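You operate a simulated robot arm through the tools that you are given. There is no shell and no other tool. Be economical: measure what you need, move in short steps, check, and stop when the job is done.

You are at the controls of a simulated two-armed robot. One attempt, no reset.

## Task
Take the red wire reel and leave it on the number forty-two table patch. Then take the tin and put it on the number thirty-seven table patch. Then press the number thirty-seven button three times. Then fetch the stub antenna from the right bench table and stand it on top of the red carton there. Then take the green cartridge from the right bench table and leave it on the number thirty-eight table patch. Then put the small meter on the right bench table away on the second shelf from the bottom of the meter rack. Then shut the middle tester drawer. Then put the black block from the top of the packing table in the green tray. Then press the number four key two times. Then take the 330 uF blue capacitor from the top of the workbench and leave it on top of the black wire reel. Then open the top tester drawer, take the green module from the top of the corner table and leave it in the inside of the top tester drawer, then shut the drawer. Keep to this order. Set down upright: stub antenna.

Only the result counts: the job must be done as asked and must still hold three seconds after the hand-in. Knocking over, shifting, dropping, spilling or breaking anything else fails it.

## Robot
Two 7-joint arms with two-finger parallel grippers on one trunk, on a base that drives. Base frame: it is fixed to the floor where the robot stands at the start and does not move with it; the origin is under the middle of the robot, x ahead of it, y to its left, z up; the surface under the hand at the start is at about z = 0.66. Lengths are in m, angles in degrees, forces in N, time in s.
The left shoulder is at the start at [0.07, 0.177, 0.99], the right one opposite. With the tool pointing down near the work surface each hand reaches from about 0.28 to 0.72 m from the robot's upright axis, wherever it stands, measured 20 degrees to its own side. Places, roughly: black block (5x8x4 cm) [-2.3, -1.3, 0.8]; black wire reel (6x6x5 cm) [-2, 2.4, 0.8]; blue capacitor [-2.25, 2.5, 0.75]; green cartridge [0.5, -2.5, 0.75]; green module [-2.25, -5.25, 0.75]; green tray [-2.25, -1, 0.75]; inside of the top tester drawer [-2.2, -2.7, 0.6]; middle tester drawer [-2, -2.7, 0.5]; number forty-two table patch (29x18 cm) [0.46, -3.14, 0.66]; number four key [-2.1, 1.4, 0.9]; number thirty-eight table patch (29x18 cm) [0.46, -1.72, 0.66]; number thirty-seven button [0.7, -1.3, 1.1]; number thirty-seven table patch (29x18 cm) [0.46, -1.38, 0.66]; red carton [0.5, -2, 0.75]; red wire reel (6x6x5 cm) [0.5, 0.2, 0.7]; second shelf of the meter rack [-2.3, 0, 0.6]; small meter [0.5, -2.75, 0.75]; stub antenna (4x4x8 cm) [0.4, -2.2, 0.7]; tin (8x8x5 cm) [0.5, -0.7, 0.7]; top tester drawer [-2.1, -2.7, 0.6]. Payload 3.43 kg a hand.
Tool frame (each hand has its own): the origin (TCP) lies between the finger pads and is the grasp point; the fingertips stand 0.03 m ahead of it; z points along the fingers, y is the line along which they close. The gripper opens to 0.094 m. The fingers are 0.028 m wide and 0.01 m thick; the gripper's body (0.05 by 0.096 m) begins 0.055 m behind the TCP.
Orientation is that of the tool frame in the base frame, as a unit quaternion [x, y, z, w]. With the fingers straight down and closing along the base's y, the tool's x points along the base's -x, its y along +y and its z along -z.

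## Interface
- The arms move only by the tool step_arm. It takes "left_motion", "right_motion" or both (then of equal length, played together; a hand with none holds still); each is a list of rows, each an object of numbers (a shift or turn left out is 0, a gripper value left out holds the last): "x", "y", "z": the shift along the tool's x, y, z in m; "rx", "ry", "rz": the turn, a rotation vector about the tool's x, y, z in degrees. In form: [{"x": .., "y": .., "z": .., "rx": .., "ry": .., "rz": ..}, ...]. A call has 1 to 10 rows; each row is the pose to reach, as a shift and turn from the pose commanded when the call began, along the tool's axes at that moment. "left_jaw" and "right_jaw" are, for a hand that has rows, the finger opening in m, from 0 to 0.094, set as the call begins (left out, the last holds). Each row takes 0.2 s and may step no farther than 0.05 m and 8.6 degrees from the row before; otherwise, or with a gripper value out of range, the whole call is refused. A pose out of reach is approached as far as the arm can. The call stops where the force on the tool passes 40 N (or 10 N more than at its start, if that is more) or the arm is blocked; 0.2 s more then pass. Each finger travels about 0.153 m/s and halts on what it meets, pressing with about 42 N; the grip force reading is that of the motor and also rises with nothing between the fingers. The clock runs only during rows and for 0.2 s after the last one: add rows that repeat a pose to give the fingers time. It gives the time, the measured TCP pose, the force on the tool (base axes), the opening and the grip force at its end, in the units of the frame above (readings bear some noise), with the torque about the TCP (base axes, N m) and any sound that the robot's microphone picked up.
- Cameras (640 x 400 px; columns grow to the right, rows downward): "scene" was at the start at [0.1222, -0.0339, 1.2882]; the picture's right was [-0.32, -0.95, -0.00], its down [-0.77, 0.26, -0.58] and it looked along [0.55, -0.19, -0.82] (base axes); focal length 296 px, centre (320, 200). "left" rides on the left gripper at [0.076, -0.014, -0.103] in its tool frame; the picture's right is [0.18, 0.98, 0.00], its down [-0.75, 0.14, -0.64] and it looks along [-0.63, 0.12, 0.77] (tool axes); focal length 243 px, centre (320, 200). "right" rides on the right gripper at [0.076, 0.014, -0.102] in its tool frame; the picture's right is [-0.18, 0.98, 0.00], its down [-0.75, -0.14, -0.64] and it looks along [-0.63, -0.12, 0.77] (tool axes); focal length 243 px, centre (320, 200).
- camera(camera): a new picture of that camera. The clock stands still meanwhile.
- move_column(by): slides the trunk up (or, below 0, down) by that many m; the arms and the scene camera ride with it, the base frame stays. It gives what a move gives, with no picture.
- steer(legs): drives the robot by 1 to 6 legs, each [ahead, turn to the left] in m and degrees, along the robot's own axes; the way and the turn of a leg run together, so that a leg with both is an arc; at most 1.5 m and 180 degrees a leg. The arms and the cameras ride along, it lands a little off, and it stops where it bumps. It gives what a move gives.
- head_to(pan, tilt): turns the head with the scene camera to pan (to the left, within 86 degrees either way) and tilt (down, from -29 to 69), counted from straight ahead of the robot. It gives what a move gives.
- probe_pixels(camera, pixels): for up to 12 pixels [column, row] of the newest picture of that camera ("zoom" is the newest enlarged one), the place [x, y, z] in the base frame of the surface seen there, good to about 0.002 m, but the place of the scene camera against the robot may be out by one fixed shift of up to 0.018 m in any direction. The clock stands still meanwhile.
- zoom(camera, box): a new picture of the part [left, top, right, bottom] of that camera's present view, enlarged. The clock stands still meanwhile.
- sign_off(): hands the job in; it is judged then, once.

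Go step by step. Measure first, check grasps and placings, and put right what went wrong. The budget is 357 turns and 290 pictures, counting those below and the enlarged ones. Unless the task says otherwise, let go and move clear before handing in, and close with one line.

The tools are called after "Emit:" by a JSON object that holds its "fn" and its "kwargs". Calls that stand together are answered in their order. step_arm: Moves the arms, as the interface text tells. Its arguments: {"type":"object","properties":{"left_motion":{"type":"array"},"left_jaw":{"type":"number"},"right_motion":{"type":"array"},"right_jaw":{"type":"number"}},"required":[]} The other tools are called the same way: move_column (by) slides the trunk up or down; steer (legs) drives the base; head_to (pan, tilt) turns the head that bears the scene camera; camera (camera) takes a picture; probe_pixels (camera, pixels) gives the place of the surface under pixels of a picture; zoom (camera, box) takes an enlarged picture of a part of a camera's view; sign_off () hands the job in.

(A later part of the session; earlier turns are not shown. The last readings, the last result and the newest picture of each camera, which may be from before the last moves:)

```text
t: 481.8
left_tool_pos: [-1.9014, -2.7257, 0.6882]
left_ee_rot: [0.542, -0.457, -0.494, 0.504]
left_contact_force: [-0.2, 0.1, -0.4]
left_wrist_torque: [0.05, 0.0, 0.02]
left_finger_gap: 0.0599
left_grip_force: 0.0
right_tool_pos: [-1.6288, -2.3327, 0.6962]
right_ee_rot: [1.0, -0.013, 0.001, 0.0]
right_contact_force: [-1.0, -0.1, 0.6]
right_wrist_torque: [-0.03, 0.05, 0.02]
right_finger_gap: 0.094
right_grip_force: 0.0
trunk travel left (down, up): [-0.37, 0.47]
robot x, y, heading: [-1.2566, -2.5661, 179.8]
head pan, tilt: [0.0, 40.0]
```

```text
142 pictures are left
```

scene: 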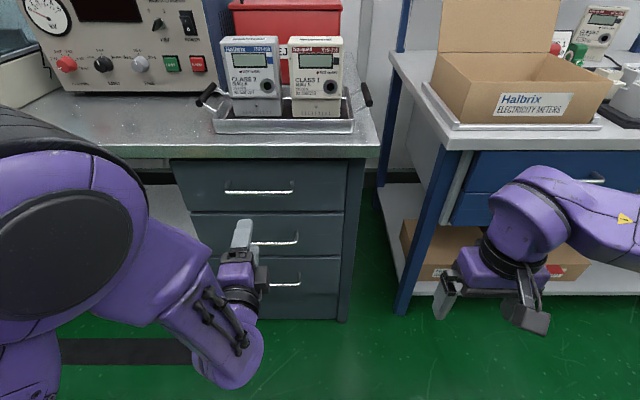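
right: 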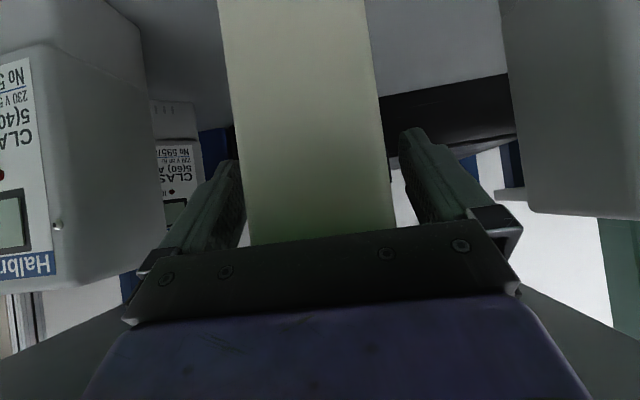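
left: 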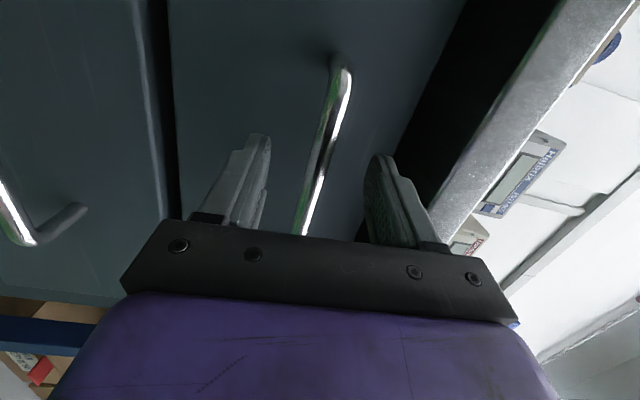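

Emit:
{"fn": "step_arm", "kwargs": {"left_motion": [{"z": 0}, {"z": 0}, {"z": 0}, {"z": 0}], "left_jaw": 0.0}}

Emit:
{"fn": "steer", "kwargs": {"legs": [[-0.24, 0]]}}

Emit:
{"fn": "camera", "kwargs": {"camera": "scene"}}

```text
t: 482.8
left_tool_pos: [-1.9009, -2.7263, 0.6845]
left_ee_rot: [0.541, -0.459, -0.492, 0.504]
left_contact_force: [-0.6, 0.8, -4.3]
left_wrist_torque: [-1.38, -0.13, -0.8]
left_finger_gap: 0.0137
left_grip_force: 44.5
right_tool_pos: [-1.6285, -2.332, 0.6962]
right_ee_rot: [1.0, -0.014, 0.001, 0.0]
right_contact_force: [0.3, -0.5, 0.0]
right_wrist_torque: [0.01, -0.01, 0.02]
right_finger_gap: 0.0941
right_grip_force: 0.1
trunk travel left (down, up): [-0.37, 0.47]
robot x, y, heading: [-1.2598, -2.5664, 179.8]
head pan, tilt: [0.0, 40.0]
```

```text
t: 484.5
left_tool_pos: [-1.6612, -2.726, 0.6856]
left_ee_rot: [0.542, -0.459, -0.491, 0.504]
left_contact_force: [-0.1, 15.7, -2.3]
left_wrist_torque: [-1.17, -0.08, -1.13]
left_finger_gap: 0.0134
left_grip_force: 45.5
right_tool_pos: [-1.3916, -2.333, 0.6959]
right_ee_rot: [1.0, -0.011, 0.0, 0.002]
right_contact_force: [-0.2, 1.0, -0.8]
right_wrist_torque: [0.0, 0.02, 0.0]
right_finger_gap: 0.0939
right_grip_force: 0.1
trunk travel left (down, up): [-0.37, 0.47]
robot x, y, heading: [-1.0139, -2.5698, -179.7]
head pan, tilt: [0.0, 40.0]
```

```text
141 pictures are left
```

scene: 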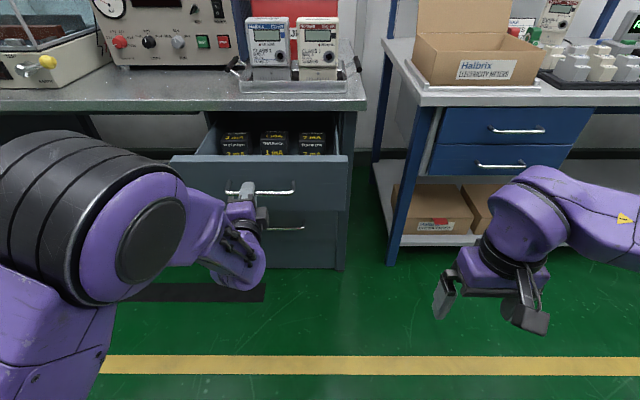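

The drawer is open (~0.24 m). Release the handle and back away.

Emit:
{"fn": "step_arm", "kwargs": {"left_motion": [{"z": 0}, {"z": 0}, {"z": 0}], "left_jaw": 0.06}}

Emit:
{"fn": "steer", "kwargs": {"legs": [[-0.15, 0]]}}

Emit:
{"fn": "move_column", "kwargs": {"by": 0.4}}

Emit:
{"fn": "head_to", "kwargs": {"pan": 5, "tilt": 45}}

Emit:
{"fn": "camera", "kwargs": {"camera": "scene"}}

```text
t: 485.3
left_tool_pos: [-1.6609, -2.7304, 0.685]
left_ee_rot: [0.545, -0.456, -0.491, 0.504]
left_contact_force: [-0.3, -0.4, 1.0]
left_wrist_torque: [0.01, -0.01, -0.03]
left_finger_gap: 0.06
left_grip_force: 0.0
right_tool_pos: [-1.3915, -2.3341, 0.6963]
right_ee_rot: [1.0, -0.01, 0.001, 0.0]
right_contact_force: [-0.1, 0.2, 0.3]
right_wrist_torque: [0.02, 0.0, 0.0]
right_finger_gap: 0.0936
right_grip_force: 0.0
trunk travel left (down, up): [-0.37, 0.47]
robot x, y, heading: [-1.0128, -2.5697, -179.9]
head pan, tilt: [0.0, 40.0]
```

```text
t: 486.7
left_tool_pos: [-1.5089, -2.7286, 0.6858]
left_ee_rot: [0.544, -0.456, -0.493, 0.503]
left_contact_force: [0.1, 0.7, 0.3]
left_wrist_torque: [-0.01, -0.01, -0.04]
left_finger_gap: 0.0599
left_grip_force: 0.0
right_tool_pos: [-1.2369, -2.3317, 0.6967]
right_ee_rot: [1.0, -0.013, 0.001, 0.0]
right_contact_force: [0.3, -0.5, 0.6]
right_wrist_torque: [0.0, 0.0, 0.0]
right_finger_gap: 0.0939
right_grip_force: 0.1
trunk travel left (down, up): [-0.37, 0.47]
robot x, y, heading: [-0.8618, -2.5689, 179.9]
head pan, tilt: [0.0, 40.0]
```

```text
t: 490.6
left_tool_pos: [-1.5089, -2.7296, 1.085]
left_ee_rot: [0.545, -0.456, -0.492, 0.503]
left_contact_force: [-0.3, 0.1, -0.4]
left_wrist_torque: [0.0, 0.01, 0.01]
left_finger_gap: 0.06
left_grip_force: 0.0
right_tool_pos: [-1.2371, -2.333, 1.0969]
right_ee_rot: [1.0, -0.013, 0.001, 0.0]
right_contact_force: [0.3, -0.3, -0.3]
right_wrist_torque: [0.01, 0.03, 0.01]
right_finger_gap: 0.0939
right_grip_force: 0.0
trunk travel left (down, up): [-0.77, 0.07]
robot x, y, heading: [-0.8608, -2.5672, 180.0]
head pan, tilt: [0.0, 40.0]
```

```text
t: 491.2
left_tool_pos: [-1.5082, -2.7285, 1.0858]
left_ee_rot: [0.546, -0.456, -0.492, 0.502]
left_contact_force: [-0.2, 0.1, -0.1]
left_wrist_torque: [-0.01, 0.02, 0.02]
left_finger_gap: 0.0603
left_grip_force: 0.2
right_tool_pos: [-1.2378, -2.3325, 1.0955]
right_ee_rot: [1.0, -0.013, 0.001, 0.0]
right_contact_force: [-0.2, -0.5, 0.4]
right_wrist_torque: [0.01, 0.0, -0.02]
right_finger_gap: 0.0939
right_grip_force: 0.1
trunk travel left (down, up): [-0.77, 0.07]
robot x, y, heading: [-0.8652, -2.5671, 179.9]
head pan, tilt: [5.0, 45.0]
```

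```text
140 pictures are left
```

scene: 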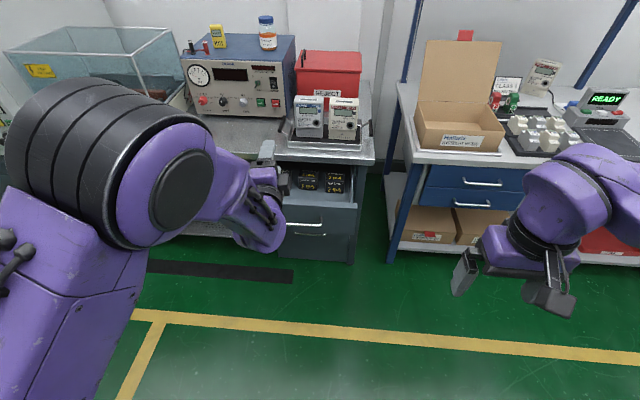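

Restore the left hand to pointing down before driving on.

Emit:
{"fn": "step_arm", "kwargs": {"left_motion": [{"rz": -8.5}, {"rz": -17}, {"rz": -25.5}, {"rz": -34}, {"rz": -42.5}, {"rz": -51}, {"rz": -59.5}, {"rz": -68}, {"rz": -76.5}, {"rz": -85}]}}

Emit:
{"fn": "step_arm", "kwargs": {"left_motion": [{"ry": 8.5}, {"ry": 17}, {"ry": 25.5}, {"ry": 34}, {"ry": 42.5}, {"ry": 51}, {"ry": 59.5}, {"ry": 68}, {"ry": 76.5}, {"ry": 85}]}}

Emit:
{"fn": "step_arm", "kwargs": {"left_motion": [{"x": 0.04}, {"x": 0.08}, {"x": 0.12}, {"x": 0.16}, {"x": 0.2}, {"x": 0.22}]}}

```text
t: 493.4
left_tool_pos: [-1.5083, -2.7281, 1.0852]
left_ee_rot: [0.71, 0.032, -0.703, 0.037]
left_contact_force: [-0.5, 0.9, -0.2]
left_wrist_torque: [0.02, 0.04, -0.02]
left_finger_gap: 0.0602
left_grip_force: 0.1
right_tool_pos: [-1.2376, -2.3332, 1.0967]
right_ee_rot: [1.0, -0.013, 0.0, 0.0]
right_contact_force: [0.9, 0.4, -0.3]
right_wrist_torque: [0.02, 0.01, 0.04]
right_finger_gap: 0.094
right_grip_force: 0.1
trunk travel left (down, up): [-0.77, 0.07]
robot x, y, heading: [-0.8601, -2.5686, 179.9]
head pan, tilt: [5.0, 45.0]
```

```text
t: 495.6
left_tool_pos: [-1.5104, -2.7294, 1.0858]
left_ee_rot: [0.998, 0.049, -0.037, 0.006]
left_contact_force: [0.0, 0.8, 0.7]
left_wrist_torque: [0.02, 0.03, 0.01]
left_finger_gap: 0.0597
left_grip_force: 0.1
left hand out of reach, approached as far as the arm can: row 5, 6
right_tool_pos: [-1.239, -2.334, 1.0967]
right_ee_rot: [1.0, -0.012, 0.002, 0.0]
right_contact_force: [-0.2, -0.6, -0.6]
right_wrist_torque: [0.0, -0.03, -0.02]
right_finger_gap: 0.0939
right_grip_force: 0.0
trunk travel left (down, up): [-0.77, 0.07]
robot x, y, heading: [-0.8617, -2.5724, 180.1]
head pan, tilt: [5.0, 45.0]
```

```text
t: 497.0
left_tool_pos: [-1.2916, -2.706, 1.0694]
left_ee_rot: [0.998, 0.048, -0.038, 0.006]
left_contact_force: [-0.9, 0.6, 0.1]
left_wrist_torque: [-0.01, -0.07, 0.0]
left_finger_gap: 0.06
left_grip_force: 0.1
right_tool_pos: [-1.2363, -2.3334, 1.0981]
right_ee_rot: [1.0, -0.013, 0.0, 0.0]
right_contact_force: [-0.6, -1.1, 0.7]
right_wrist_torque: [-0.03, 0.02, 0.01]
right_finger_gap: 0.0941
right_grip_force: 0.0
trunk travel left (down, up): [-0.77, 0.07]
robot x, y, heading: [-0.8653, -2.568, 179.7]
head pan, tilt: [5.0, 45.0]
```

Emit:
{"fn": "step_arm", "kwargs": {"left_motion": [{"ry": 4.4}, {"ry": 4.4}]}}

Emit:
{"fn": "steer", "kwargs": {"legs": [[0, 90.2], [1.5, 0], [1.0, 0], [0, -90]]}}

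Emit:
{"fn": "head_to", "kwargs": {"pan": 0, "tilt": 35}}

Emit:
{"fn": "camera", "kwargs": {"camera": "scene"}}

```text
t: 497.6
left_tool_pos: [-1.2911, -2.7061, 1.0702]
left_ee_rot: [0.999, 0.048, -0.001, 0.005]
left_contact_force: [0.4, -0.1, -0.4]
left_wrist_torque: [-0.01, 0.04, 0.02]
left_finger_gap: 0.0599
left_grip_force: 0.0
right_tool_pos: [-1.2369, -2.3328, 1.097]
right_ee_rot: [1.0, -0.013, 0.001, 0.001]
right_contact_force: [0.6, -0.7, 0.3]
right_wrist_torque: [0.01, 0.0, -0.04]
right_finger_gap: 0.094
right_grip_force: 0.0
trunk travel left (down, up): [-0.77, 0.07]
robot x, y, heading: [-0.862, -2.5666, 179.7]
head pan, tilt: [5.0, 45.0]
```

```text
t: 514.7
left_tool_pos: [-0.767, -5.5301, 1.0685]
left_ee_rot: [0.722, 0.692, 0.012, 0.001]
left_contact_force: [0.8, 13.1, 5.2]
left_wrist_torque: [0.2, -0.1, 0.44]
left_finger_gap: 0.0597
left_grip_force: 0.2
right_tool_pos: [-1.1298, -5.4289, 1.0974]
right_ee_rot: [0.764, 0.645, 0.001, 0.0]
right_contact_force: [0.3, 0.0, 0.3]
right_wrist_torque: [0.01, 0.01, -0.02]
right_finger_gap: 0.0939
right_grip_force: 0.0
trunk travel left (down, up): [-0.77, 0.07]
robot x, y, heading: [-0.8428, -5.0965, -98.3]
head pan, tilt: [5.0, 45.0]
stopped in leg 4: the force on the tool passed its limit at 48 N (the readings are from after the stop); the commanded pose is now the measured one
```

```text
t: 515.5
left_tool_pos: [-0.7675, -5.5296, 1.0673]
left_ee_rot: [0.722, 0.692, 0.011, 0.001]
left_contact_force: [-0.5, 16.5, 0.6]
left_wrist_torque: [0.35, -0.1, 0.52]
left_finger_gap: 0.0599
left_grip_force: 0.0
right_tool_pos: [-1.1312, -5.4266, 1.0975]
right_ee_rot: [0.765, 0.645, 0.0, 0.001]
right_contact_force: [-0.5, 0.4, -0.4]
right_wrist_torque: [-0.04, 0.01, -0.02]
right_finger_gap: 0.0942
right_grip_force: 0.0
trunk travel left (down, up): [-0.77, 0.07]
robot x, y, heading: [-0.8421, -5.091, -98.2]
head pan, tilt: [0.0, 35.0]
```

```text
139 pictures are left
```

scene: 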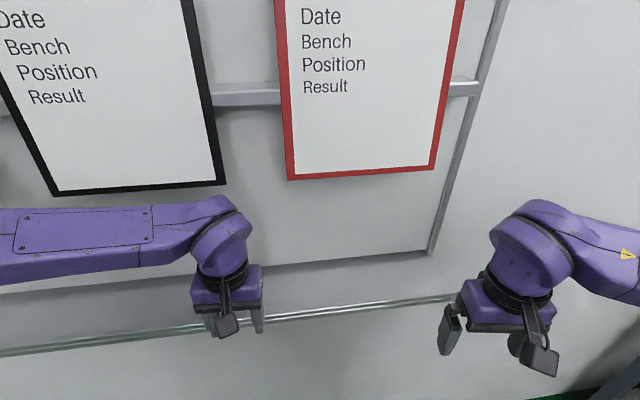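

The left hand touched the notice-board ledge while turning. Back straight off the wall and check.

Emit:
{"fn": "steer", "kwargs": {"legs": [[-0.4, 0]]}}

Emit:
{"fn": "camera", "kwargs": {"camera": "scene"}}

```text
t: 517.9
left_tool_pos: [-0.7071, -5.1412, 1.0661]
left_ee_rot: [0.716, 0.698, 0.011, 0.0]
left_contact_force: [0.1, 0.4, -0.4]
left_wrist_torque: [0.01, 0.02, 0.04]
left_finger_gap: 0.06
left_grip_force: 0.2
right_tool_pos: [-1.0715, -5.0419, 1.0967]
right_ee_rot: [0.76, 0.65, 0.0, -0.002]
right_contact_force: [-0.1, -0.5, -0.2]
right_wrist_torque: [-0.01, 0.0, -0.03]
right_finger_gap: 0.0939
right_grip_force: 0.1
trunk travel left (down, up): [-0.77, 0.07]
robot x, y, heading: [-0.7902, -4.7022, -97.2]
head pan, tilt: [0.0, 35.0]
```

```text
138 pictures are left
```

scene: 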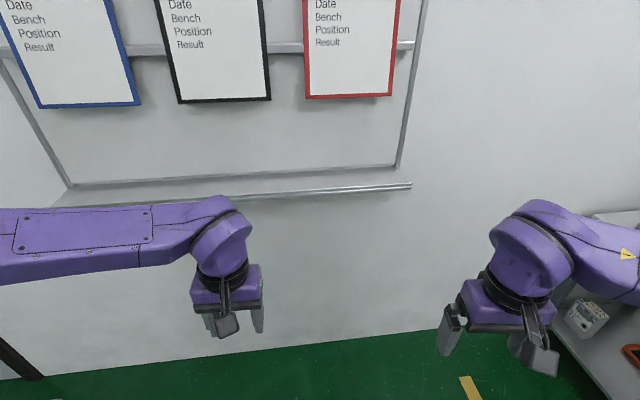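

Clipboards look undisturbed. Turn to face the corner table from here.

Emit:
{"fn": "steer", "kwargs": {"legs": [[0, -82.8]]}}

Emit:
{"fn": "head_to", "kwargs": {"pan": 15, "tilt": 30}}

Emit:
{"fn": "camera", "kwargs": {"camera": "scene"}}

```text
t: 521.9
left_tool_pos: [-1.2154, -4.8357, 1.066]
left_ee_rot: [0.999, 0.048, 0.008, 0.007]
left_contact_force: [0.6, -0.2, -0.3]
left_wrist_torque: [0.0, 0.03, 0.0]
left_finger_gap: 0.0605
left_grip_force: 0.1
right_tool_pos: [-1.1615, -4.4631, 1.0968]
right_ee_rot: [1.0, -0.019, 0.0, 0.0]
right_contact_force: [1.4, -0.9, 0.6]
right_wrist_torque: [-0.01, 0.0, 0.0]
right_finger_gap: 0.0939
right_grip_force: 0.0
trunk travel left (down, up): [-0.77, 0.07]
robot x, y, heading: [-0.7925, -4.699, 179.8]
head pan, tilt: [0.0, 35.0]
```

```text
t: 522.6
left_tool_pos: [-1.2161, -4.8363, 1.0664]
left_ee_rot: [0.999, 0.047, 0.009, 0.007]
left_contact_force: [0.0, 0.0, 0.6]
left_wrist_torque: [0.02, -0.01, -0.01]
left_finger_gap: 0.06
left_grip_force: 0.1
right_tool_pos: [-1.1612, -4.4625, 1.0962]
right_ee_rot: [1.0, -0.018, 0.001, -0.001]
right_contact_force: [0.3, 0.5, -0.9]
right_wrist_torque: [-0.04, -0.01, -0.03]
right_finger_gap: 0.0941
right_grip_force: 0.1
trunk travel left (down, up): [-0.77, 0.07]
robot x, y, heading: [-0.7885, -4.6995, 179.8]
head pan, tilt: [15.0, 30.0]
```

```text
137 pictures are left
```

scene: 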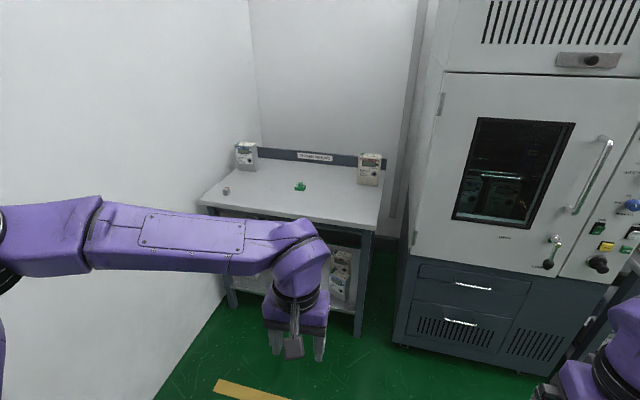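

Emit:
{"fn": "zoom", "kwargs": {"camera": "scene", "box": [190, 130, 400, 240]}}

Emit:
{"fn": "probe_pixels", "kwargs": {"camera": "scene", "pixels": [[300, 187], [300, 182], [290, 200], [280, 218], [380, 228], [205, 200], [226, 190], [375, 175], [245, 155], [440, 180], [410, 270], [160, 250]]}}

```text
3.05 times, centred on (295, 185) of scene
```

zoom: 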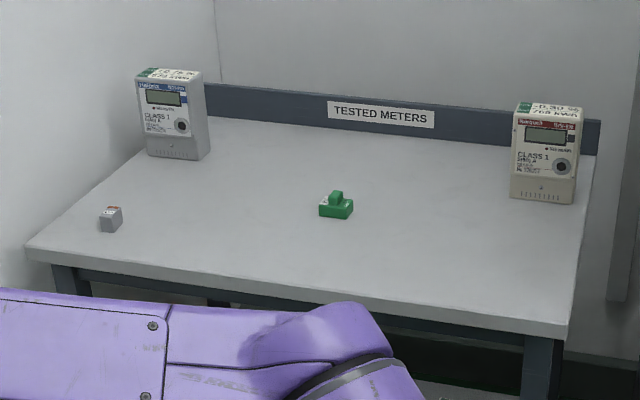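

```text
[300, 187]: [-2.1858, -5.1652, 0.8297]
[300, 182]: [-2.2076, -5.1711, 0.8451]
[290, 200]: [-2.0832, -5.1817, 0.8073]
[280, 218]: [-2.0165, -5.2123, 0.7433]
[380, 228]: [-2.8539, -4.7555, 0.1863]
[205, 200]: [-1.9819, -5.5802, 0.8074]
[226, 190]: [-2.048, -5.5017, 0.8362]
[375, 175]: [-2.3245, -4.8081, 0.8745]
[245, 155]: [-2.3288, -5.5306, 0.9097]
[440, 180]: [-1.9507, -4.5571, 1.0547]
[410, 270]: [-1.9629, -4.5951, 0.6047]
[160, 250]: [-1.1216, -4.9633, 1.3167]
```

The green module is at (-2.195,-5.165). Drive to about (-1.6,-5.0).

Emit:
{"fn": "steer", "kwargs": {"legs": [[0, 20.5], [0.8, 0], [0, -20.3]]}}

Emit:
{"fn": "camera", "kwargs": {"camera": "scene"}}

Emit:
{"fn": "camera", "kwargs": {"camera": "left"}}

```text
t: 529.1
left_tool_pos: [-1.9776, -5.0863, 1.0675]
left_ee_rot: [0.999, 0.035, 0.008, 0.008]
left_contact_force: [-0.2, 0.3, -0.4]
left_wrist_torque: [0.01, 0.02, 0.0]
left_finger_gap: 0.0598
left_grip_force: 0.0
right_tool_pos: [-1.9144, -4.7129, 1.0962]
right_ee_rot: [1.0, -0.031, 0.001, -0.001]
right_contact_force: [0.2, -1.0, -0.6]
right_wrist_torque: [0.02, 0.01, 0.0]
right_finger_gap: 0.0941
right_grip_force: 0.0
trunk travel left (down, up): [-0.77, 0.07]
robot x, y, heading: [-1.55, -4.9627, 178.5]
head pan, tilt: [15.0, 30.0]
```

```text
135 pictures are left
```

scene: 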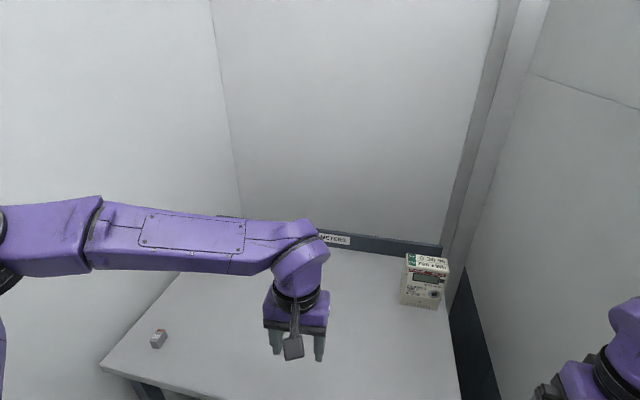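

```text
134 pictures are left
```

left: 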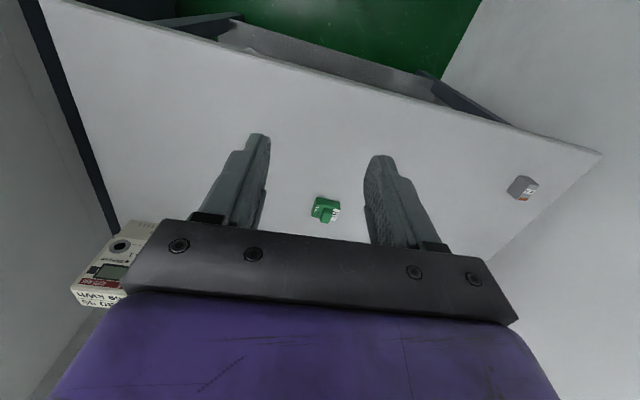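

Emit:
{"fn": "probe_pixels", "kwargs": {"camera": "left", "pixels": [[325, 208], [318, 205], [333, 208], [325, 200], [325, 218], [322, 213], [330, 215], [316, 213], [337, 205], [280, 190]]}}

Emit:
{"fn": "zoom", "kwargs": {"camera": "left", "box": [290, 180, 360, 230]}}

```text
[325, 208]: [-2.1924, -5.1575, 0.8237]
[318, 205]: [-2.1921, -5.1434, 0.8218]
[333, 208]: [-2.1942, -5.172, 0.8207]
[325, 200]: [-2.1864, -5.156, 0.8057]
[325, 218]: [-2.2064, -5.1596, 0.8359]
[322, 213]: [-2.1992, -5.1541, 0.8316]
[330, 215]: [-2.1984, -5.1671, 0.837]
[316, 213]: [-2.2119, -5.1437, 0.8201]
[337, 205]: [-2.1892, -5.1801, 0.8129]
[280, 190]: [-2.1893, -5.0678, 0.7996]
```

```text
8.00 times, centred on (325, 205) of left
```

zoom: 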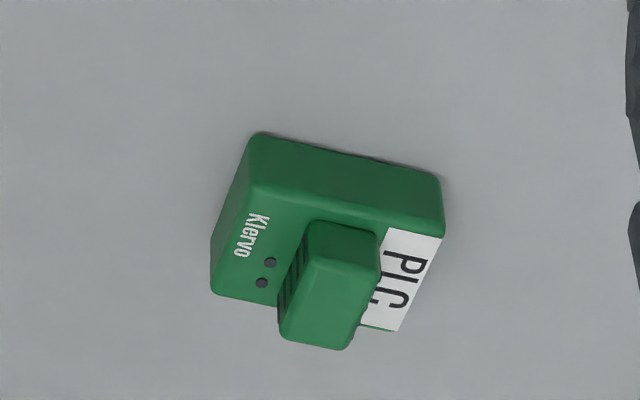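

Emit:
{"fn": "probe_pixels", "kwargs": {"camera": "zoom", "pixels": [[252, 195], [430, 238], [222, 285], [390, 322], [320, 300], [335, 250], [300, 330]]}}

```text
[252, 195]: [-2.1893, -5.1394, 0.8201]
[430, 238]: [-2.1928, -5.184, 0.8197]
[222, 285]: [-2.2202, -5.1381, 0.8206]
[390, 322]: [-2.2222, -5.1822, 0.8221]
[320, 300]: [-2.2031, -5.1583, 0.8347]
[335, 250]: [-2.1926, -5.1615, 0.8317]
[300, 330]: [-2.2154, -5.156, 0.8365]
```

Module centre (-2.206,-5.161), ~45 mm across y, yaw ≈-3.5°. Drive 6 cm closer, align and lower the left hand.

Emit:
{"fn": "steer", "kwargs": {"legs": [[0.06, 0]]}}

Emit:
{"fn": "step_arm", "kwargs": {"left_motion": [{"x": -0.04, "y": 0.02, "rz": 4}, {"x": -0.08, "y": 0.04, "rz": 7.5}, {"x": -0.12, "y": 0.06, "z": 0.02, "rz": 7.5}, {"x": -0.14, "y": 0.07, "z": 0.06, "rz": 7.5}, {"x": -0.15, "y": 0.07, "z": 0.1, "rz": 7.5}, {"x": -0.15, "y": 0.07, "z": 0.14, "rz": 7.5}, {"x": -0.15, "y": 0.07, "z": 0.15, "rz": 7.5}], "left_jaw": 0.08}}

Emit:
{"fn": "camera", "kwargs": {"camera": "left"}}

```text
t: 530.1
left_tool_pos: [-2.0284, -5.0829, 1.0705]
left_ee_rot: [0.999, 0.034, 0.004, 0.008]
left_contact_force: [0.9, 0.1, 0.0]
left_wrist_torque: [0.0, 0.06, 0.02]
left_finger_gap: 0.0602
left_grip_force: 0.0
right_tool_pos: [-1.9642, -4.7123, 1.0995]
right_ee_rot: [1.0, -0.031, -0.003, -0.001]
right_contact_force: [1.0, 0.3, 0.3]
right_wrist_torque: [0.02, 0.08, -0.01]
right_finger_gap: 0.094
right_grip_force: 0.0
trunk travel left (down, up): [-0.77, 0.07]
robot x, y, heading: [-1.6049, -4.9594, 177.8]
head pan, tilt: [15.0, 30.0]
```

```text
t: 531.7
left_tool_pos: [-2.1784, -5.1641, 0.9153]
left_ee_rot: [0.999, -0.031, 0.009, 0.007]
left_contact_force: [1.0, 0.0, 0.6]
left_wrist_torque: [0.0, 0.02, 0.03]
left_finger_gap: 0.08
left_grip_force: 0.1
right_tool_pos: [-1.9714, -4.7124, 1.0966]
right_ee_rot: [1.0, -0.031, 0.0, 0.0]
right_contact_force: [0.1, 0.5, 0.0]
right_wrist_torque: [-0.01, 0.01, 0.0]
right_finger_gap: 0.0939
right_grip_force: 0.1
trunk travel left (down, up): [-0.77, 0.07]
robot x, y, heading: [-1.6091, -4.9561, 177.8]
head pan, tilt: [15.0, 30.0]
```

```text
132 pictures are left
```

left: 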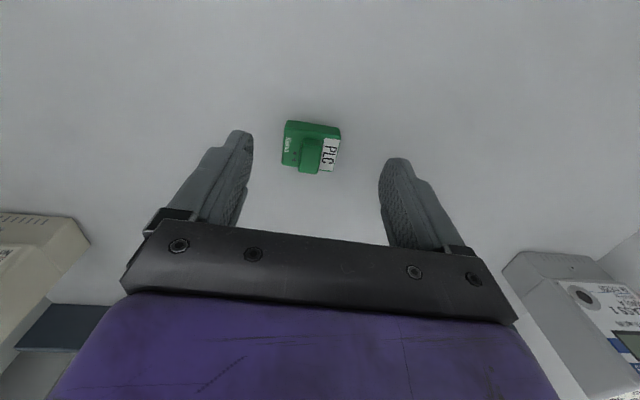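

Emit:
{"fn": "probe_pixels", "kwargs": {"camera": "left", "pixels": [[288, 133], [336, 139], [285, 160], [333, 168], [312, 155]]}}

```text
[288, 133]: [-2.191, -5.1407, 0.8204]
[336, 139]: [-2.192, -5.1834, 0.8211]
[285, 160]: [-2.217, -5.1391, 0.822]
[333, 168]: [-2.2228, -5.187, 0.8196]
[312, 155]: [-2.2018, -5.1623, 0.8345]
```

Centre (-2.206,-5.162). Advance, descend and grip the module's base.

Emit:
{"fn": "step_arm", "kwargs": {"left_motion": [{"x": -0.0277, "y": -0.001, "z": 0.02}, {"x": -0.0277, "y": -0.001, "z": 0.05}, {"x": -0.0277, "y": -0.001, "z": 0.07}, {"x": -0.0277, "y": -0.001, "z": 0.08}, {"x": -0.0277, "y": -0.001, "z": 0.08}]}}

Emit:
{"fn": "camera", "kwargs": {"camera": "left"}}

```text
t: 532.9
left_tool_pos: [-2.2032, -5.1649, 0.8341]
left_ee_rot: [0.999, -0.031, 0.008, 0.008]
left_contact_force: [0.0, 0.3, -0.1]
left_wrist_torque: [0.02, -0.05, 0.01]
left_finger_gap: 0.0802
left_grip_force: 0.1
right_tool_pos: [-1.9717, -4.7128, 1.0971]
right_ee_rot: [1.0, -0.031, 0.001, 0.001]
right_contact_force: [-0.1, -0.1, 0.6]
right_wrist_torque: [0.02, 0.01, 0.0]
right_finger_gap: 0.0942
right_grip_force: 0.1
trunk travel left (down, up): [-0.77, 0.07]
robot x, y, heading: [-1.606, -4.9591, 178.0]
head pan, tilt: [15.0, 30.0]
```

```text
131 pictures are left
```

left: 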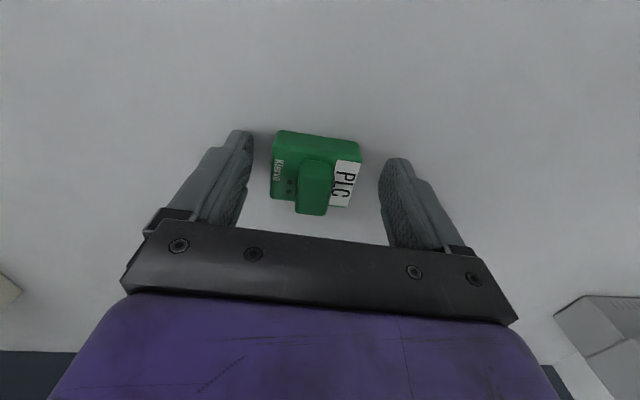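

Emit:
{"fn": "step_arm", "kwargs": {"left_motion": [{"z": 0}, {"z": 0}, {"z": 0}, {"z": 0}], "left_jaw": 0.0}}

Emit:
{"fn": "step_arm", "kwargs": {"left_motion": [{"z": -0.004}, {"z": -0.01}, {"z": -0.02}, {"z": -0.035}, {"z": -0.055}, {"z": -0.08}, {"z": -0.11}, {"z": -0.14}, {"z": -0.14, "x": 0.03}]}}

Emit:
{"fn": "camera", "kwargs": {"camera": "left"}}

```text
t: 533.9
left_tool_pos: [-2.2024, -5.1655, 0.8347]
left_ee_rot: [0.999, -0.032, 0.009, 0.008]
left_contact_force: [-1.1, 1.1, 1.0]
left_wrist_torque: [0.06, 0.01, 0.01]
left_finger_gap: 0.049
left_grip_force: 22.0
right_tool_pos: [-1.9723, -4.7107, 1.097]
right_ee_rot: [1.0, -0.03, 0.001, 0.0]
right_contact_force: [0.6, 1.1, 0.0]
right_wrist_torque: [-0.02, 0.0, -0.01]
right_finger_gap: 0.0939
right_grip_force: 0.1
trunk travel left (down, up): [-0.77, 0.07]
robot x, y, heading: [-1.6033, -4.9625, 178.0]
head pan, tilt: [15.0, 30.0]
```

```text
t: 535.9
left_tool_pos: [-2.1748, -5.1667, 0.9748]
left_ee_rot: [0.999, -0.031, 0.008, 0.007]
left_contact_force: [0.0, 0.1, -0.6]
left_wrist_torque: [0.0, 0.02, 0.04]
left_finger_gap: 0.0493
left_grip_force: 21.8
right_tool_pos: [-1.97, -4.7129, 1.0985]
right_ee_rot: [1.0, -0.03, 0.0, -0.001]
right_contact_force: [-0.7, -0.7, -0.9]
right_wrist_torque: [0.01, 0.04, 0.0]
right_finger_gap: 0.094
right_grip_force: 0.1
trunk travel left (down, up): [-0.77, 0.07]
robot x, y, heading: [-1.6085, -4.9625, 178.2]
head pan, tilt: [15.0, 30.0]
```

```text
130 pictures are left
```

left: 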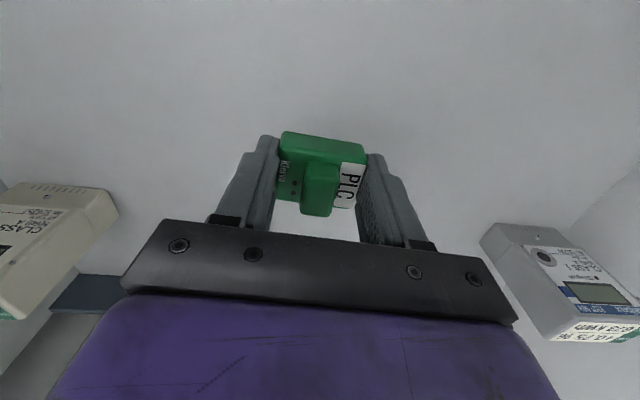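

Module held (gap 0.049). Retract, back off and drive to the open drawer.

Emit:
{"fn": "step_arm", "kwargs": {"left_motion": [{"x": 0.04}, {"x": 0.08}, {"x": 0.12}, {"x": 0.16}, {"x": 0.16}]}}

Emit:
{"fn": "steer", "kwargs": {"legs": [[-0.6, 0], [0, -88], [1.5, 0], [0.85, 0], [0, 90]]}}

Emit:
{"fn": "head_to", "kwargs": {"pan": 10, "tilt": 50}}

Emit:
{"fn": "camera", "kwargs": {"camera": "scene"}}

```text
t: 537.1
left_tool_pos: [-2.0193, -5.1728, 0.9799]
left_ee_rot: [0.999, -0.031, 0.009, 0.007]
left_contact_force: [0.0, 0.0, -0.7]
left_wrist_torque: [0.04, -0.03, 0.01]
left_finger_gap: 0.0492
left_grip_force: 22.3
right_tool_pos: [-1.9724, -4.7124, 1.0965]
right_ee_rot: [1.0, -0.03, 0.001, -0.001]
right_contact_force: [1.5, 0.4, -0.4]
right_wrist_torque: [-0.03, 0.01, -0.02]
right_finger_gap: 0.0941
right_grip_force: 0.1
trunk travel left (down, up): [-0.77, 0.07]
robot x, y, heading: [-1.6059, -4.9591, 177.9]
head pan, tilt: [15.0, 30.0]
```

```text
t: 559.1
left_tool_pos: [-1.4137, -2.8862, 0.9782]
left_ee_rot: [1.0, 0.0, 0.009, 0.007]
left_contact_force: [-0.5, -0.7, -0.4]
left_wrist_torque: [0.0, -0.02, -0.03]
left_finger_gap: 0.049
left_grip_force: 22.1
right_tool_pos: [-1.3927, -2.4216, 1.0969]
right_ee_rot: [1.0, 0.0, 0.001, 0.0]
right_contact_force: [0.3, -0.5, 0.8]
right_wrist_torque: [-0.02, -0.03, 0.03]
right_finger_gap: 0.094
right_grip_force: 0.0
trunk travel left (down, up): [-0.77, 0.07]
robot x, y, heading: [-1.0143, -2.6453, -178.4]
head pan, tilt: [15.0, 30.0]
```

```text
t: 560.0
left_tool_pos: [-1.4131, -2.8856, 0.9796]
left_ee_rot: [1.0, 0.0, 0.008, 0.007]
left_contact_force: [0.1, -0.5, -0.7]
left_wrist_torque: [-0.01, -0.01, 0.02]
left_finger_gap: 0.0487
left_grip_force: 21.7
right_tool_pos: [-1.3937, -2.4227, 1.0965]
right_ee_rot: [1.0, 0.001, 0.001, 0.0]
right_contact_force: [-0.5, 0.2, -0.7]
right_wrist_torque: [0.03, 0.01, 0.02]
right_finger_gap: 0.094
right_grip_force: 0.1
trunk travel left (down, up): [-0.77, 0.07]
robot x, y, heading: [-1.0175, -2.647, -178.2]
head pan, tilt: [10.0, 50.0]
```

```text
129 pictures are left
```

scene: 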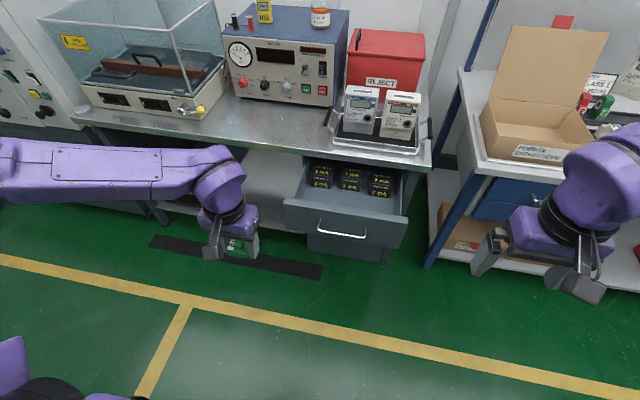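

Emit:
{"fn": "zoom", "kwargs": {"camera": "scene", "box": [270, 130, 430, 260]}}

Emit:
{"fn": "probe_pixels", "kwargs": {"camera": "scene", "pixels": [[345, 205], [300, 200], [400, 218], [345, 195], [320, 190], [380, 200], [350, 185], [320, 182], [380, 190], [425, 165], [340, 150], [345, 215]]}}

```text
3.08 times, centred on (350, 195) of scene
```

zoom: 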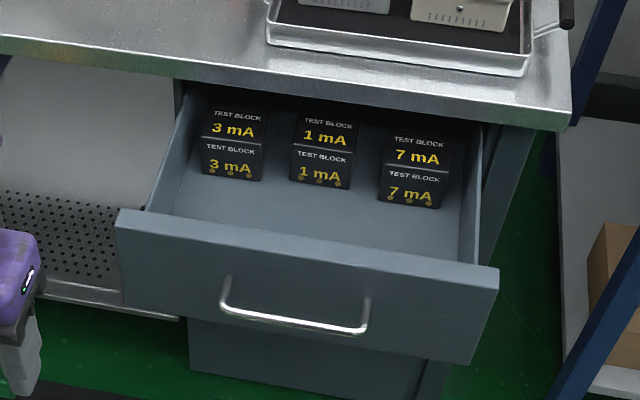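

```text
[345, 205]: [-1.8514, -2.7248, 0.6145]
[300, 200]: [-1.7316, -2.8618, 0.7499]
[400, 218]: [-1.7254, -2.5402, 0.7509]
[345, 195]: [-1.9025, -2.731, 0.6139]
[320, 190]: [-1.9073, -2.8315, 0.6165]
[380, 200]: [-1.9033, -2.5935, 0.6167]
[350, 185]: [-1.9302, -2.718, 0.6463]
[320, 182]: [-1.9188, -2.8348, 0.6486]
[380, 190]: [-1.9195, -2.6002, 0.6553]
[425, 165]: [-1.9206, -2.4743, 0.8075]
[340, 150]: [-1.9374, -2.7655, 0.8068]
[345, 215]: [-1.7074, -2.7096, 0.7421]
```

Free floor in the drawer is x -1.73…-1.90, z≈0.607, in front of the test blocks. To keep the wrist camera clear of the drawer face I'll yaw the hand ~90°. Drive in and rotate.

Emit:
{"fn": "steer", "kwargs": {"legs": [[0.28, -1.8]]}}

Emit:
{"fn": "step_arm", "kwargs": {"left_motion": [{"rz": 8.5}, {"rz": 17}, {"rz": 25.5}, {"rz": 34}, {"rz": 42.5}, {"rz": 51}, {"rz": 59.5}, {"rz": 68}, {"rz": 76.5}, {"rz": 85}]}}

Emit:
{"fn": "camera", "kwargs": {"camera": "left"}}

Emit:
{"fn": "camera", "kwargs": {"camera": "scene"}}

```text
t: 561.9
left_tool_pos: [-1.7009, -2.8716, 0.9801]
left_ee_rot: [1.0, -0.021, 0.008, 0.006]
left_contact_force: [-0.1, -0.4, 0.1]
left_wrist_torque: [-0.01, -0.01, -0.02]
left_finger_gap: 0.049
left_grip_force: 22.0
right_tool_pos: [-1.661, -2.4086, 1.0969]
right_ee_rot: [1.0, -0.021, 0.0, 0.0]
right_contact_force: [0.4, 0.2, 0.5]
right_wrist_torque: [0.0, 0.0, 0.01]
right_finger_gap: 0.0936
right_grip_force: 0.1
trunk travel left (down, up): [-0.77, 0.07]
robot x, y, heading: [-1.2913, -2.6497, 179.4]
head pan, tilt: [10.0, 50.0]
```

```text
t: 564.1
left_tool_pos: [-1.7193, -2.8606, 0.944]
left_ee_rot: [0.914, -0.397, -0.072, 0.038]
left_contact_force: [0.6, -1.2, 0.0]
left_wrist_torque: [0.04, -0.04, 0.0]
left_finger_gap: 0.0488
left_grip_force: 22.8
left hand out of reach, approached as far as the arm can: row 4, 5, 6, 7, 8, 9, 10
right_tool_pos: [-1.6629, -2.4103, 1.0964]
right_ee_rot: [1.0, -0.021, 0.001, -0.002]
right_contact_force: [-0.4, -1.1, 0.4]
right_wrist_torque: [0.03, 0.0, -0.01]
right_finger_gap: 0.0939
right_grip_force: 0.0
trunk travel left (down, up): [-0.77, 0.07]
robot x, y, heading: [-1.2931, -2.6483, 179.4]
head pan, tilt: [10.0, 50.0]
```

```text
127 pictures are left
```

left: 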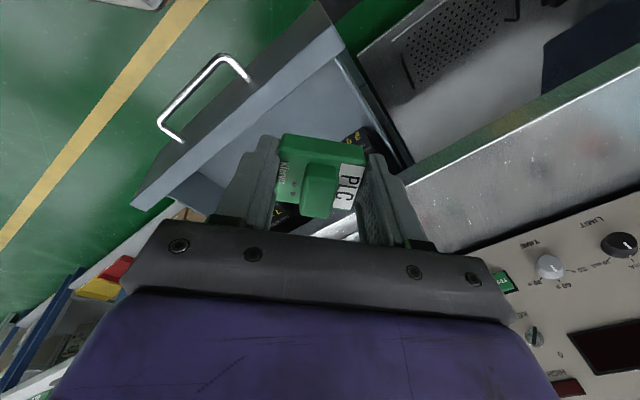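

```text
126 pictures are left
```

scene: 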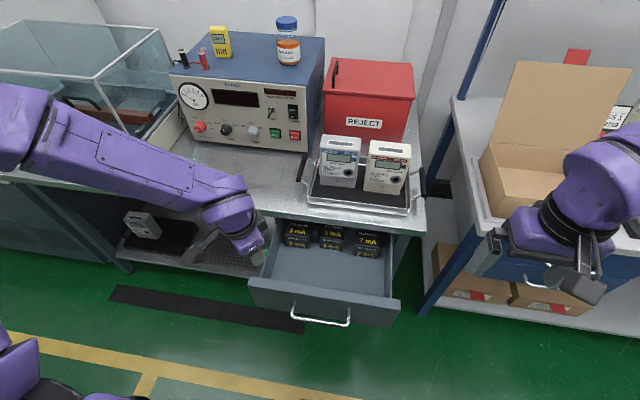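

The yaw stopped near 47° with a slight tilt; that suffices. Level the tilt and move above the drawer's free floor at (-1.84,-2.72).

Emit:
{"fn": "step_arm", "kwargs": {"left_motion": [{"x": -0.04, "y": -0.002, "z": 0.004, "rx": 2, "ry": 2}, {"x": -0.08, "y": -0.004, "z": 0.008, "rx": 4, "ry": 4}, {"x": -0.12, "y": -0.006, "z": 0.012, "rx": 6.8, "ry": 6.3}, {"x": -0.155, "y": -0.0075, "z": 0.015, "rx": 6.8, "ry": 6.3}, {"x": -0.1842, "y": -0.0088, "z": 0.0179, "rx": 6.8, "ry": 6.3}, {"x": -0.1842, "y": -0.0088, "z": 0.0179, "rx": 6.8, "ry": 6.3}]}}

Emit:
{"fn": "camera", "kwargs": {"camera": "left"}}

```text
t: 565.5
left_tool_pos: [-1.7264, -2.8509, 0.9439]
left_ee_rot: [0.915, -0.397, -0.066, 0.037]
left_contact_force: [0.9, 0.3, -1.1]
left_wrist_torque: [0.0, 0.04, 0.02]
left_finger_gap: 0.0493
left_grip_force: 21.7
left hand out of reach, approached as far as the arm can: row 1, 2, 3, 4, 5, 6
right_tool_pos: [-1.6629, -2.4089, 1.0962]
right_ee_rot: [1.0, -0.021, 0.001, 0.0]
right_contact_force: [-0.4, 0.7, 0.5]
right_wrist_torque: [-0.02, -0.02, 0.04]
right_finger_gap: 0.0941
right_grip_force: 0.0
trunk travel left (down, up): [-0.77, 0.07]
robot x, y, heading: [-1.2929, -2.6521, 179.1]
head pan, tilt: [10.0, 50.0]
```

```text
125 pictures are left
```

left: 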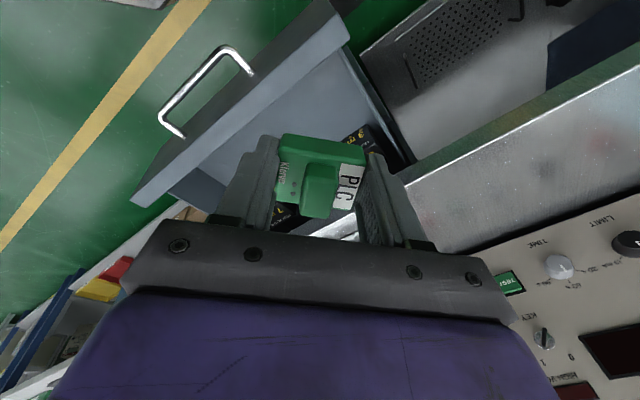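

The arm is at a limit in that posture. Undo the yaw first.

Emit:
{"fn": "step_arm", "kwargs": {"left_motion": [{"rz": -8}, {"rz": -16}, {"rz": -24}, {"rz": -32}, {"rz": -40}, {"rz": -46}, {"rz": -46}]}}

```text
t: 567.1
left_tool_pos: [-1.7308, -2.8546, 0.944]
left_ee_rot: [0.997, -0.008, -0.075, 0.008]
left_contact_force: [0.9, 0.6, -0.1]
left_wrist_torque: [0.0, 0.02, -0.01]
left_finger_gap: 0.049
left_grip_force: 22.0
right_tool_pos: [-1.662, -2.409, 1.0979]
right_ee_rot: [1.0, -0.02, 0.001, 0.001]
right_contact_force: [-0.8, 0.3, -0.5]
right_wrist_torque: [-0.02, 0.01, 0.02]
right_finger_gap: 0.094
right_grip_force: 0.1
trunk travel left (down, up): [-0.77, 0.07]
robot x, y, heading: [-1.2915, -2.6487, 179.2]
head pan, tilt: [10.0, 50.0]
```

Emit:
{"fn": "step_arm", "kwargs": {"left_motion": [{"x": -0.02, "y": -0.03, "z": -0.003, "ry": 3}, {"x": -0.04, "y": -0.06, "z": -0.006, "ry": 6}, {"x": -0.06, "y": -0.09, "z": -0.009, "ry": 8.6}, {"x": -0.09, "y": -0.115, "z": -0.012, "ry": 8.6}, {"x": -0.112, "y": -0.115, "z": -0.013, "ry": 8.6}, {"x": -0.112, "y": -0.115, "z": -0.013, "ry": 8.6}]}}

Emit:
{"fn": "step_arm", "kwargs": {"left_motion": [{"rz": -8.5}, {"rz": -17}, {"rz": -25.5}, {"rz": -34}, {"rz": -42.5}, {"rz": -45}, {"rz": -45}]}}

Emit:
{"fn": "camera", "kwargs": {"camera": "left"}}

```text
t: 568.5
left_tool_pos: [-1.8377, -2.7371, 0.97]
left_ee_rot: [1.0, -0.007, 0.0, 0.007]
left_contact_force: [-0.3, 0.8, 0.7]
left_wrist_torque: [-0.01, 0.0, -0.01]
left_finger_gap: 0.0489
left_grip_force: 22.2
right_tool_pos: [-1.6632, -2.4078, 1.0968]
right_ee_rot: [1.0, -0.021, 0.001, 0.0]
right_contact_force: [-0.5, 0.0, 0.0]
right_wrist_torque: [0.02, 0.02, 0.02]
right_finger_gap: 0.0941
right_grip_force: 0.1
trunk travel left (down, up): [-0.77, 0.07]
robot x, y, heading: [-1.291, -2.6544, 179.1]
head pan, tilt: [10.0, 50.0]
```

```text
t: 570.1
left_tool_pos: [-1.8378, -2.7373, 0.971]
left_ee_rot: [0.927, 0.376, -0.003, 0.006]
left_contact_force: [-0.2, 0.2, -1.0]
left_wrist_torque: [0.0, 0.0, 0.01]
left_finger_gap: 0.049
left_grip_force: 21.9
right_tool_pos: [-1.6622, -2.4078, 1.0964]
right_ee_rot: [1.0, -0.021, 0.001, -0.001]
right_contact_force: [-0.5, 0.3, 0.6]
right_wrist_torque: [-0.01, -0.01, 0.02]
right_finger_gap: 0.0937
right_grip_force: 0.1
trunk travel left (down, up): [-0.77, 0.07]
robot x, y, heading: [-1.2961, -2.6531, 179.0]
head pan, tilt: [10.0, 50.0]
```

```text
124 pictures are left
```

left: 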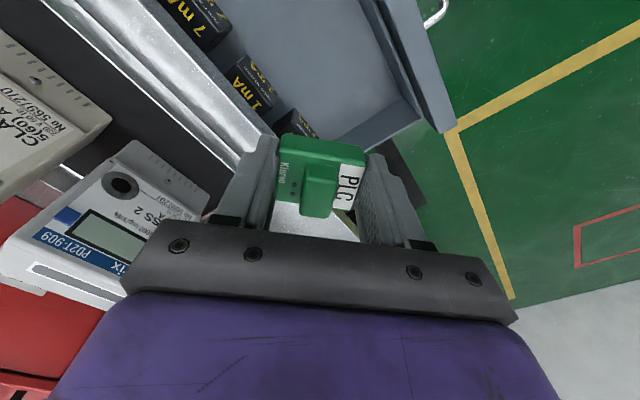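

Yawing left works. Continue to about 88°.

Emit:
{"fn": "step_arm", "kwargs": {"left_motion": [{"rz": -8.5}, {"rz": -17}, {"rz": -25.5}, {"rz": -34}, {"rz": -42}, {"rz": -42}]}}

Emit:
{"fn": "camera", "kwargs": {"camera": "left"}}

```text
t: 571.5
left_tool_pos: [-1.8392, -2.7385, 0.9713]
left_ee_rot: [0.73, 0.684, -0.005, 0.006]
left_contact_force: [0.3, 0.1, -0.4]
left_wrist_torque: [-0.03, -0.02, 0.0]
left_finger_gap: 0.0491
left_grip_force: 21.9
right_tool_pos: [-1.6629, -2.4072, 1.0967]
right_ee_rot: [1.0, -0.021, 0.001, 0.0]
right_contact_force: [0.0, -0.1, 0.8]
right_wrist_torque: [0.0, 0.03, 0.0]
right_finger_gap: 0.0939
right_grip_force: 0.1
trunk travel left (down, up): [-0.77, 0.07]
robot x, y, heading: [-1.2921, -2.6541, 179.1]
head pan, tilt: [10.0, 50.0]
```

```text
123 pictures are left
```

left: 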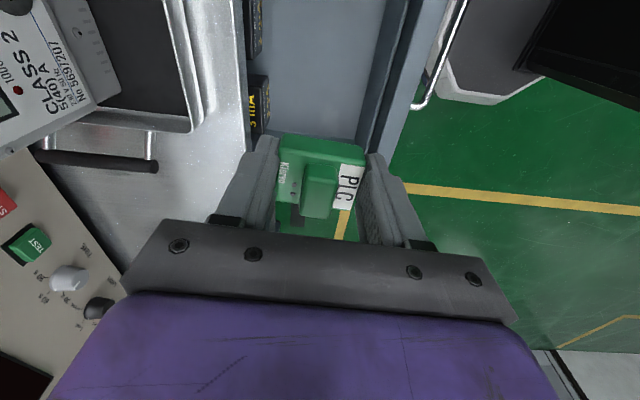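

Emit:
{"fn": "probe_pixels", "kwargs": {"camera": "left", "pixels": [[320, 60], [320, 110], [265, 90], [262, 30], [385, 60], [372, 100], [400, 80], [245, 60], [225, 100], [350, 120]]}}

```text
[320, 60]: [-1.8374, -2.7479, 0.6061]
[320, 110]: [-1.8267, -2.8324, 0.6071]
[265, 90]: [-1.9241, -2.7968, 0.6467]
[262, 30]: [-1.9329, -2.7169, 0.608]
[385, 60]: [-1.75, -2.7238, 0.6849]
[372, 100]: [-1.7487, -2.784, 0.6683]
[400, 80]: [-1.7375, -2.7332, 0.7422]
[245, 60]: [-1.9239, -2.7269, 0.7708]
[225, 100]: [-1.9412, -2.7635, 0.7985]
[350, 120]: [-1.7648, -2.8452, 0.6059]
```

Clear: drawer face inside at x -1.749, blocks/overhang at ≈-1.92, hand centred at -1.839. Lower by arm, then the column.

Emit:
{"fn": "step_arm", "kwargs": {"left_motion": [{"z": 0.04}, {"z": 0.08}, {"z": 0.12}, {"z": 0.15}, {"z": 0.15}]}}

Emit:
{"fn": "move_column", "kwargs": {"by": -0.165}}

Emit:
{"fn": "camera", "kwargs": {"camera": "left"}}

Emit:
{"fn": "camera", "kwargs": {"camera": "scene"}}

```text
t: 572.7
left_tool_pos: [-1.8397, -2.7413, 0.8212]
left_ee_rot: [0.731, 0.683, -0.006, 0.006]
left_contact_force: [0.2, -0.2, -0.6]
left_wrist_torque: [0.0, -0.03, -0.03]
left_finger_gap: 0.0489
left_grip_force: 21.8
right_tool_pos: [-1.6628, -2.4087, 1.098]
right_ee_rot: [1.0, -0.021, 0.001, 0.0]
right_contact_force: [0.6, 0.2, -0.1]
right_wrist_torque: [-0.01, 0.01, -0.02]
right_finger_gap: 0.094
right_grip_force: 0.1
trunk travel left (down, up): [-0.77, 0.07]
robot x, y, heading: [-1.2957, -2.6491, 179.2]
head pan, tilt: [10.0, 50.0]
```

```text
t: 574.6
left_tool_pos: [-1.8412, -2.741, 0.6556]
left_ee_rot: [0.731, 0.683, -0.005, 0.006]
left_contact_force: [-0.4, -0.1, -0.5]
left_wrist_torque: [0.0, 0.0, 0.01]
left_finger_gap: 0.0488
left_grip_force: 22.5
right_tool_pos: [-1.6621, -2.4082, 0.9315]
right_ee_rot: [1.0, -0.021, 0.0, 0.0]
right_contact_force: [-0.5, 1.3, -0.3]
right_wrist_torque: [0.0, 0.0, 0.04]
right_finger_gap: 0.094
right_grip_force: 0.0
trunk travel left (down, up): [-0.605, 0.235]
robot x, y, heading: [-1.295, -2.6465, 179.0]
head pan, tilt: [10.0, 50.0]
```

```text
122 pictures are left
```

left: 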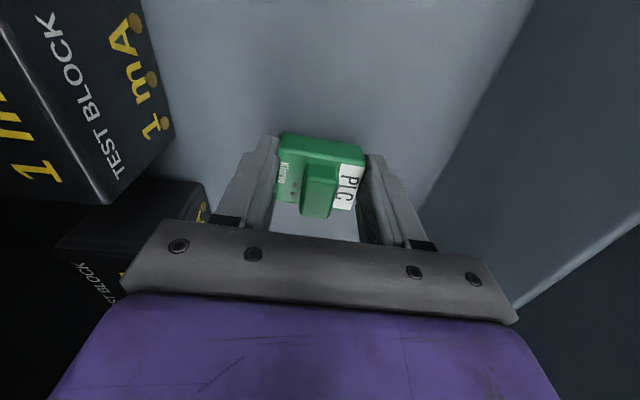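

```text
121 pictures are left
```

scene: 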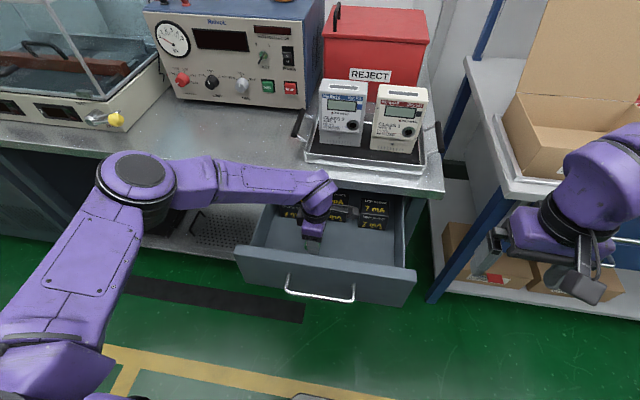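

Emit:
{"fn": "step_arm", "kwargs": {"left_motion": [{"z": 0.006}, {"z": 0.011}, {"z": 0.0125}, {"z": 0.0125}]}}

Emit:
{"fn": "step_arm", "kwargs": {"left_motion": [{"z": 0.001}, {"z": 0.002}, {"z": 0.002}]}}

```text
t: 575.6
left_tool_pos: [-1.8403, -2.7427, 0.6435]
left_ee_rot: [0.731, 0.682, -0.005, 0.006]
left_contact_force: [0.4, 0.4, -0.3]
left_wrist_torque: [0.01, 0.01, -0.02]
left_finger_gap: 0.049
left_grip_force: 21.9
right_tool_pos: [-1.6618, -2.4095, 0.9329]
right_ee_rot: [1.0, -0.021, 0.001, 0.001]
right_contact_force: [0.2, -0.1, 0.4]
right_wrist_torque: [-0.01, -0.05, 0.01]
right_finger_gap: 0.0938
right_grip_force: 0.1
trunk travel left (down, up): [-0.605, 0.235]
robot x, y, heading: [-1.2936, -2.6507, 179.3]
head pan, tilt: [10.0, 50.0]
```

```text
t: 576.4
left_tool_pos: [-1.8396, -2.7409, 0.6417]
left_ee_rot: [0.731, 0.683, -0.006, 0.005]
left_contact_force: [-1.3, -1.1, 6.3]
left_wrist_torque: [0.05, 0.04, 0.01]
left_finger_gap: 0.0492
left_grip_force: 21.7
right_tool_pos: [-1.6618, -2.4091, 0.9321]
right_ee_rot: [1.0, -0.02, 0.001, 0.0]
right_contact_force: [-0.8, 0.0, 0.1]
right_wrist_torque: [0.01, 0.0, -0.04]
right_finger_gap: 0.0941
right_grip_force: 0.0
trunk travel left (down, up): [-0.605, 0.235]
robot x, y, heading: [-1.2939, -2.6503, 179.5]
head pan, tilt: [10.0, 50.0]
```

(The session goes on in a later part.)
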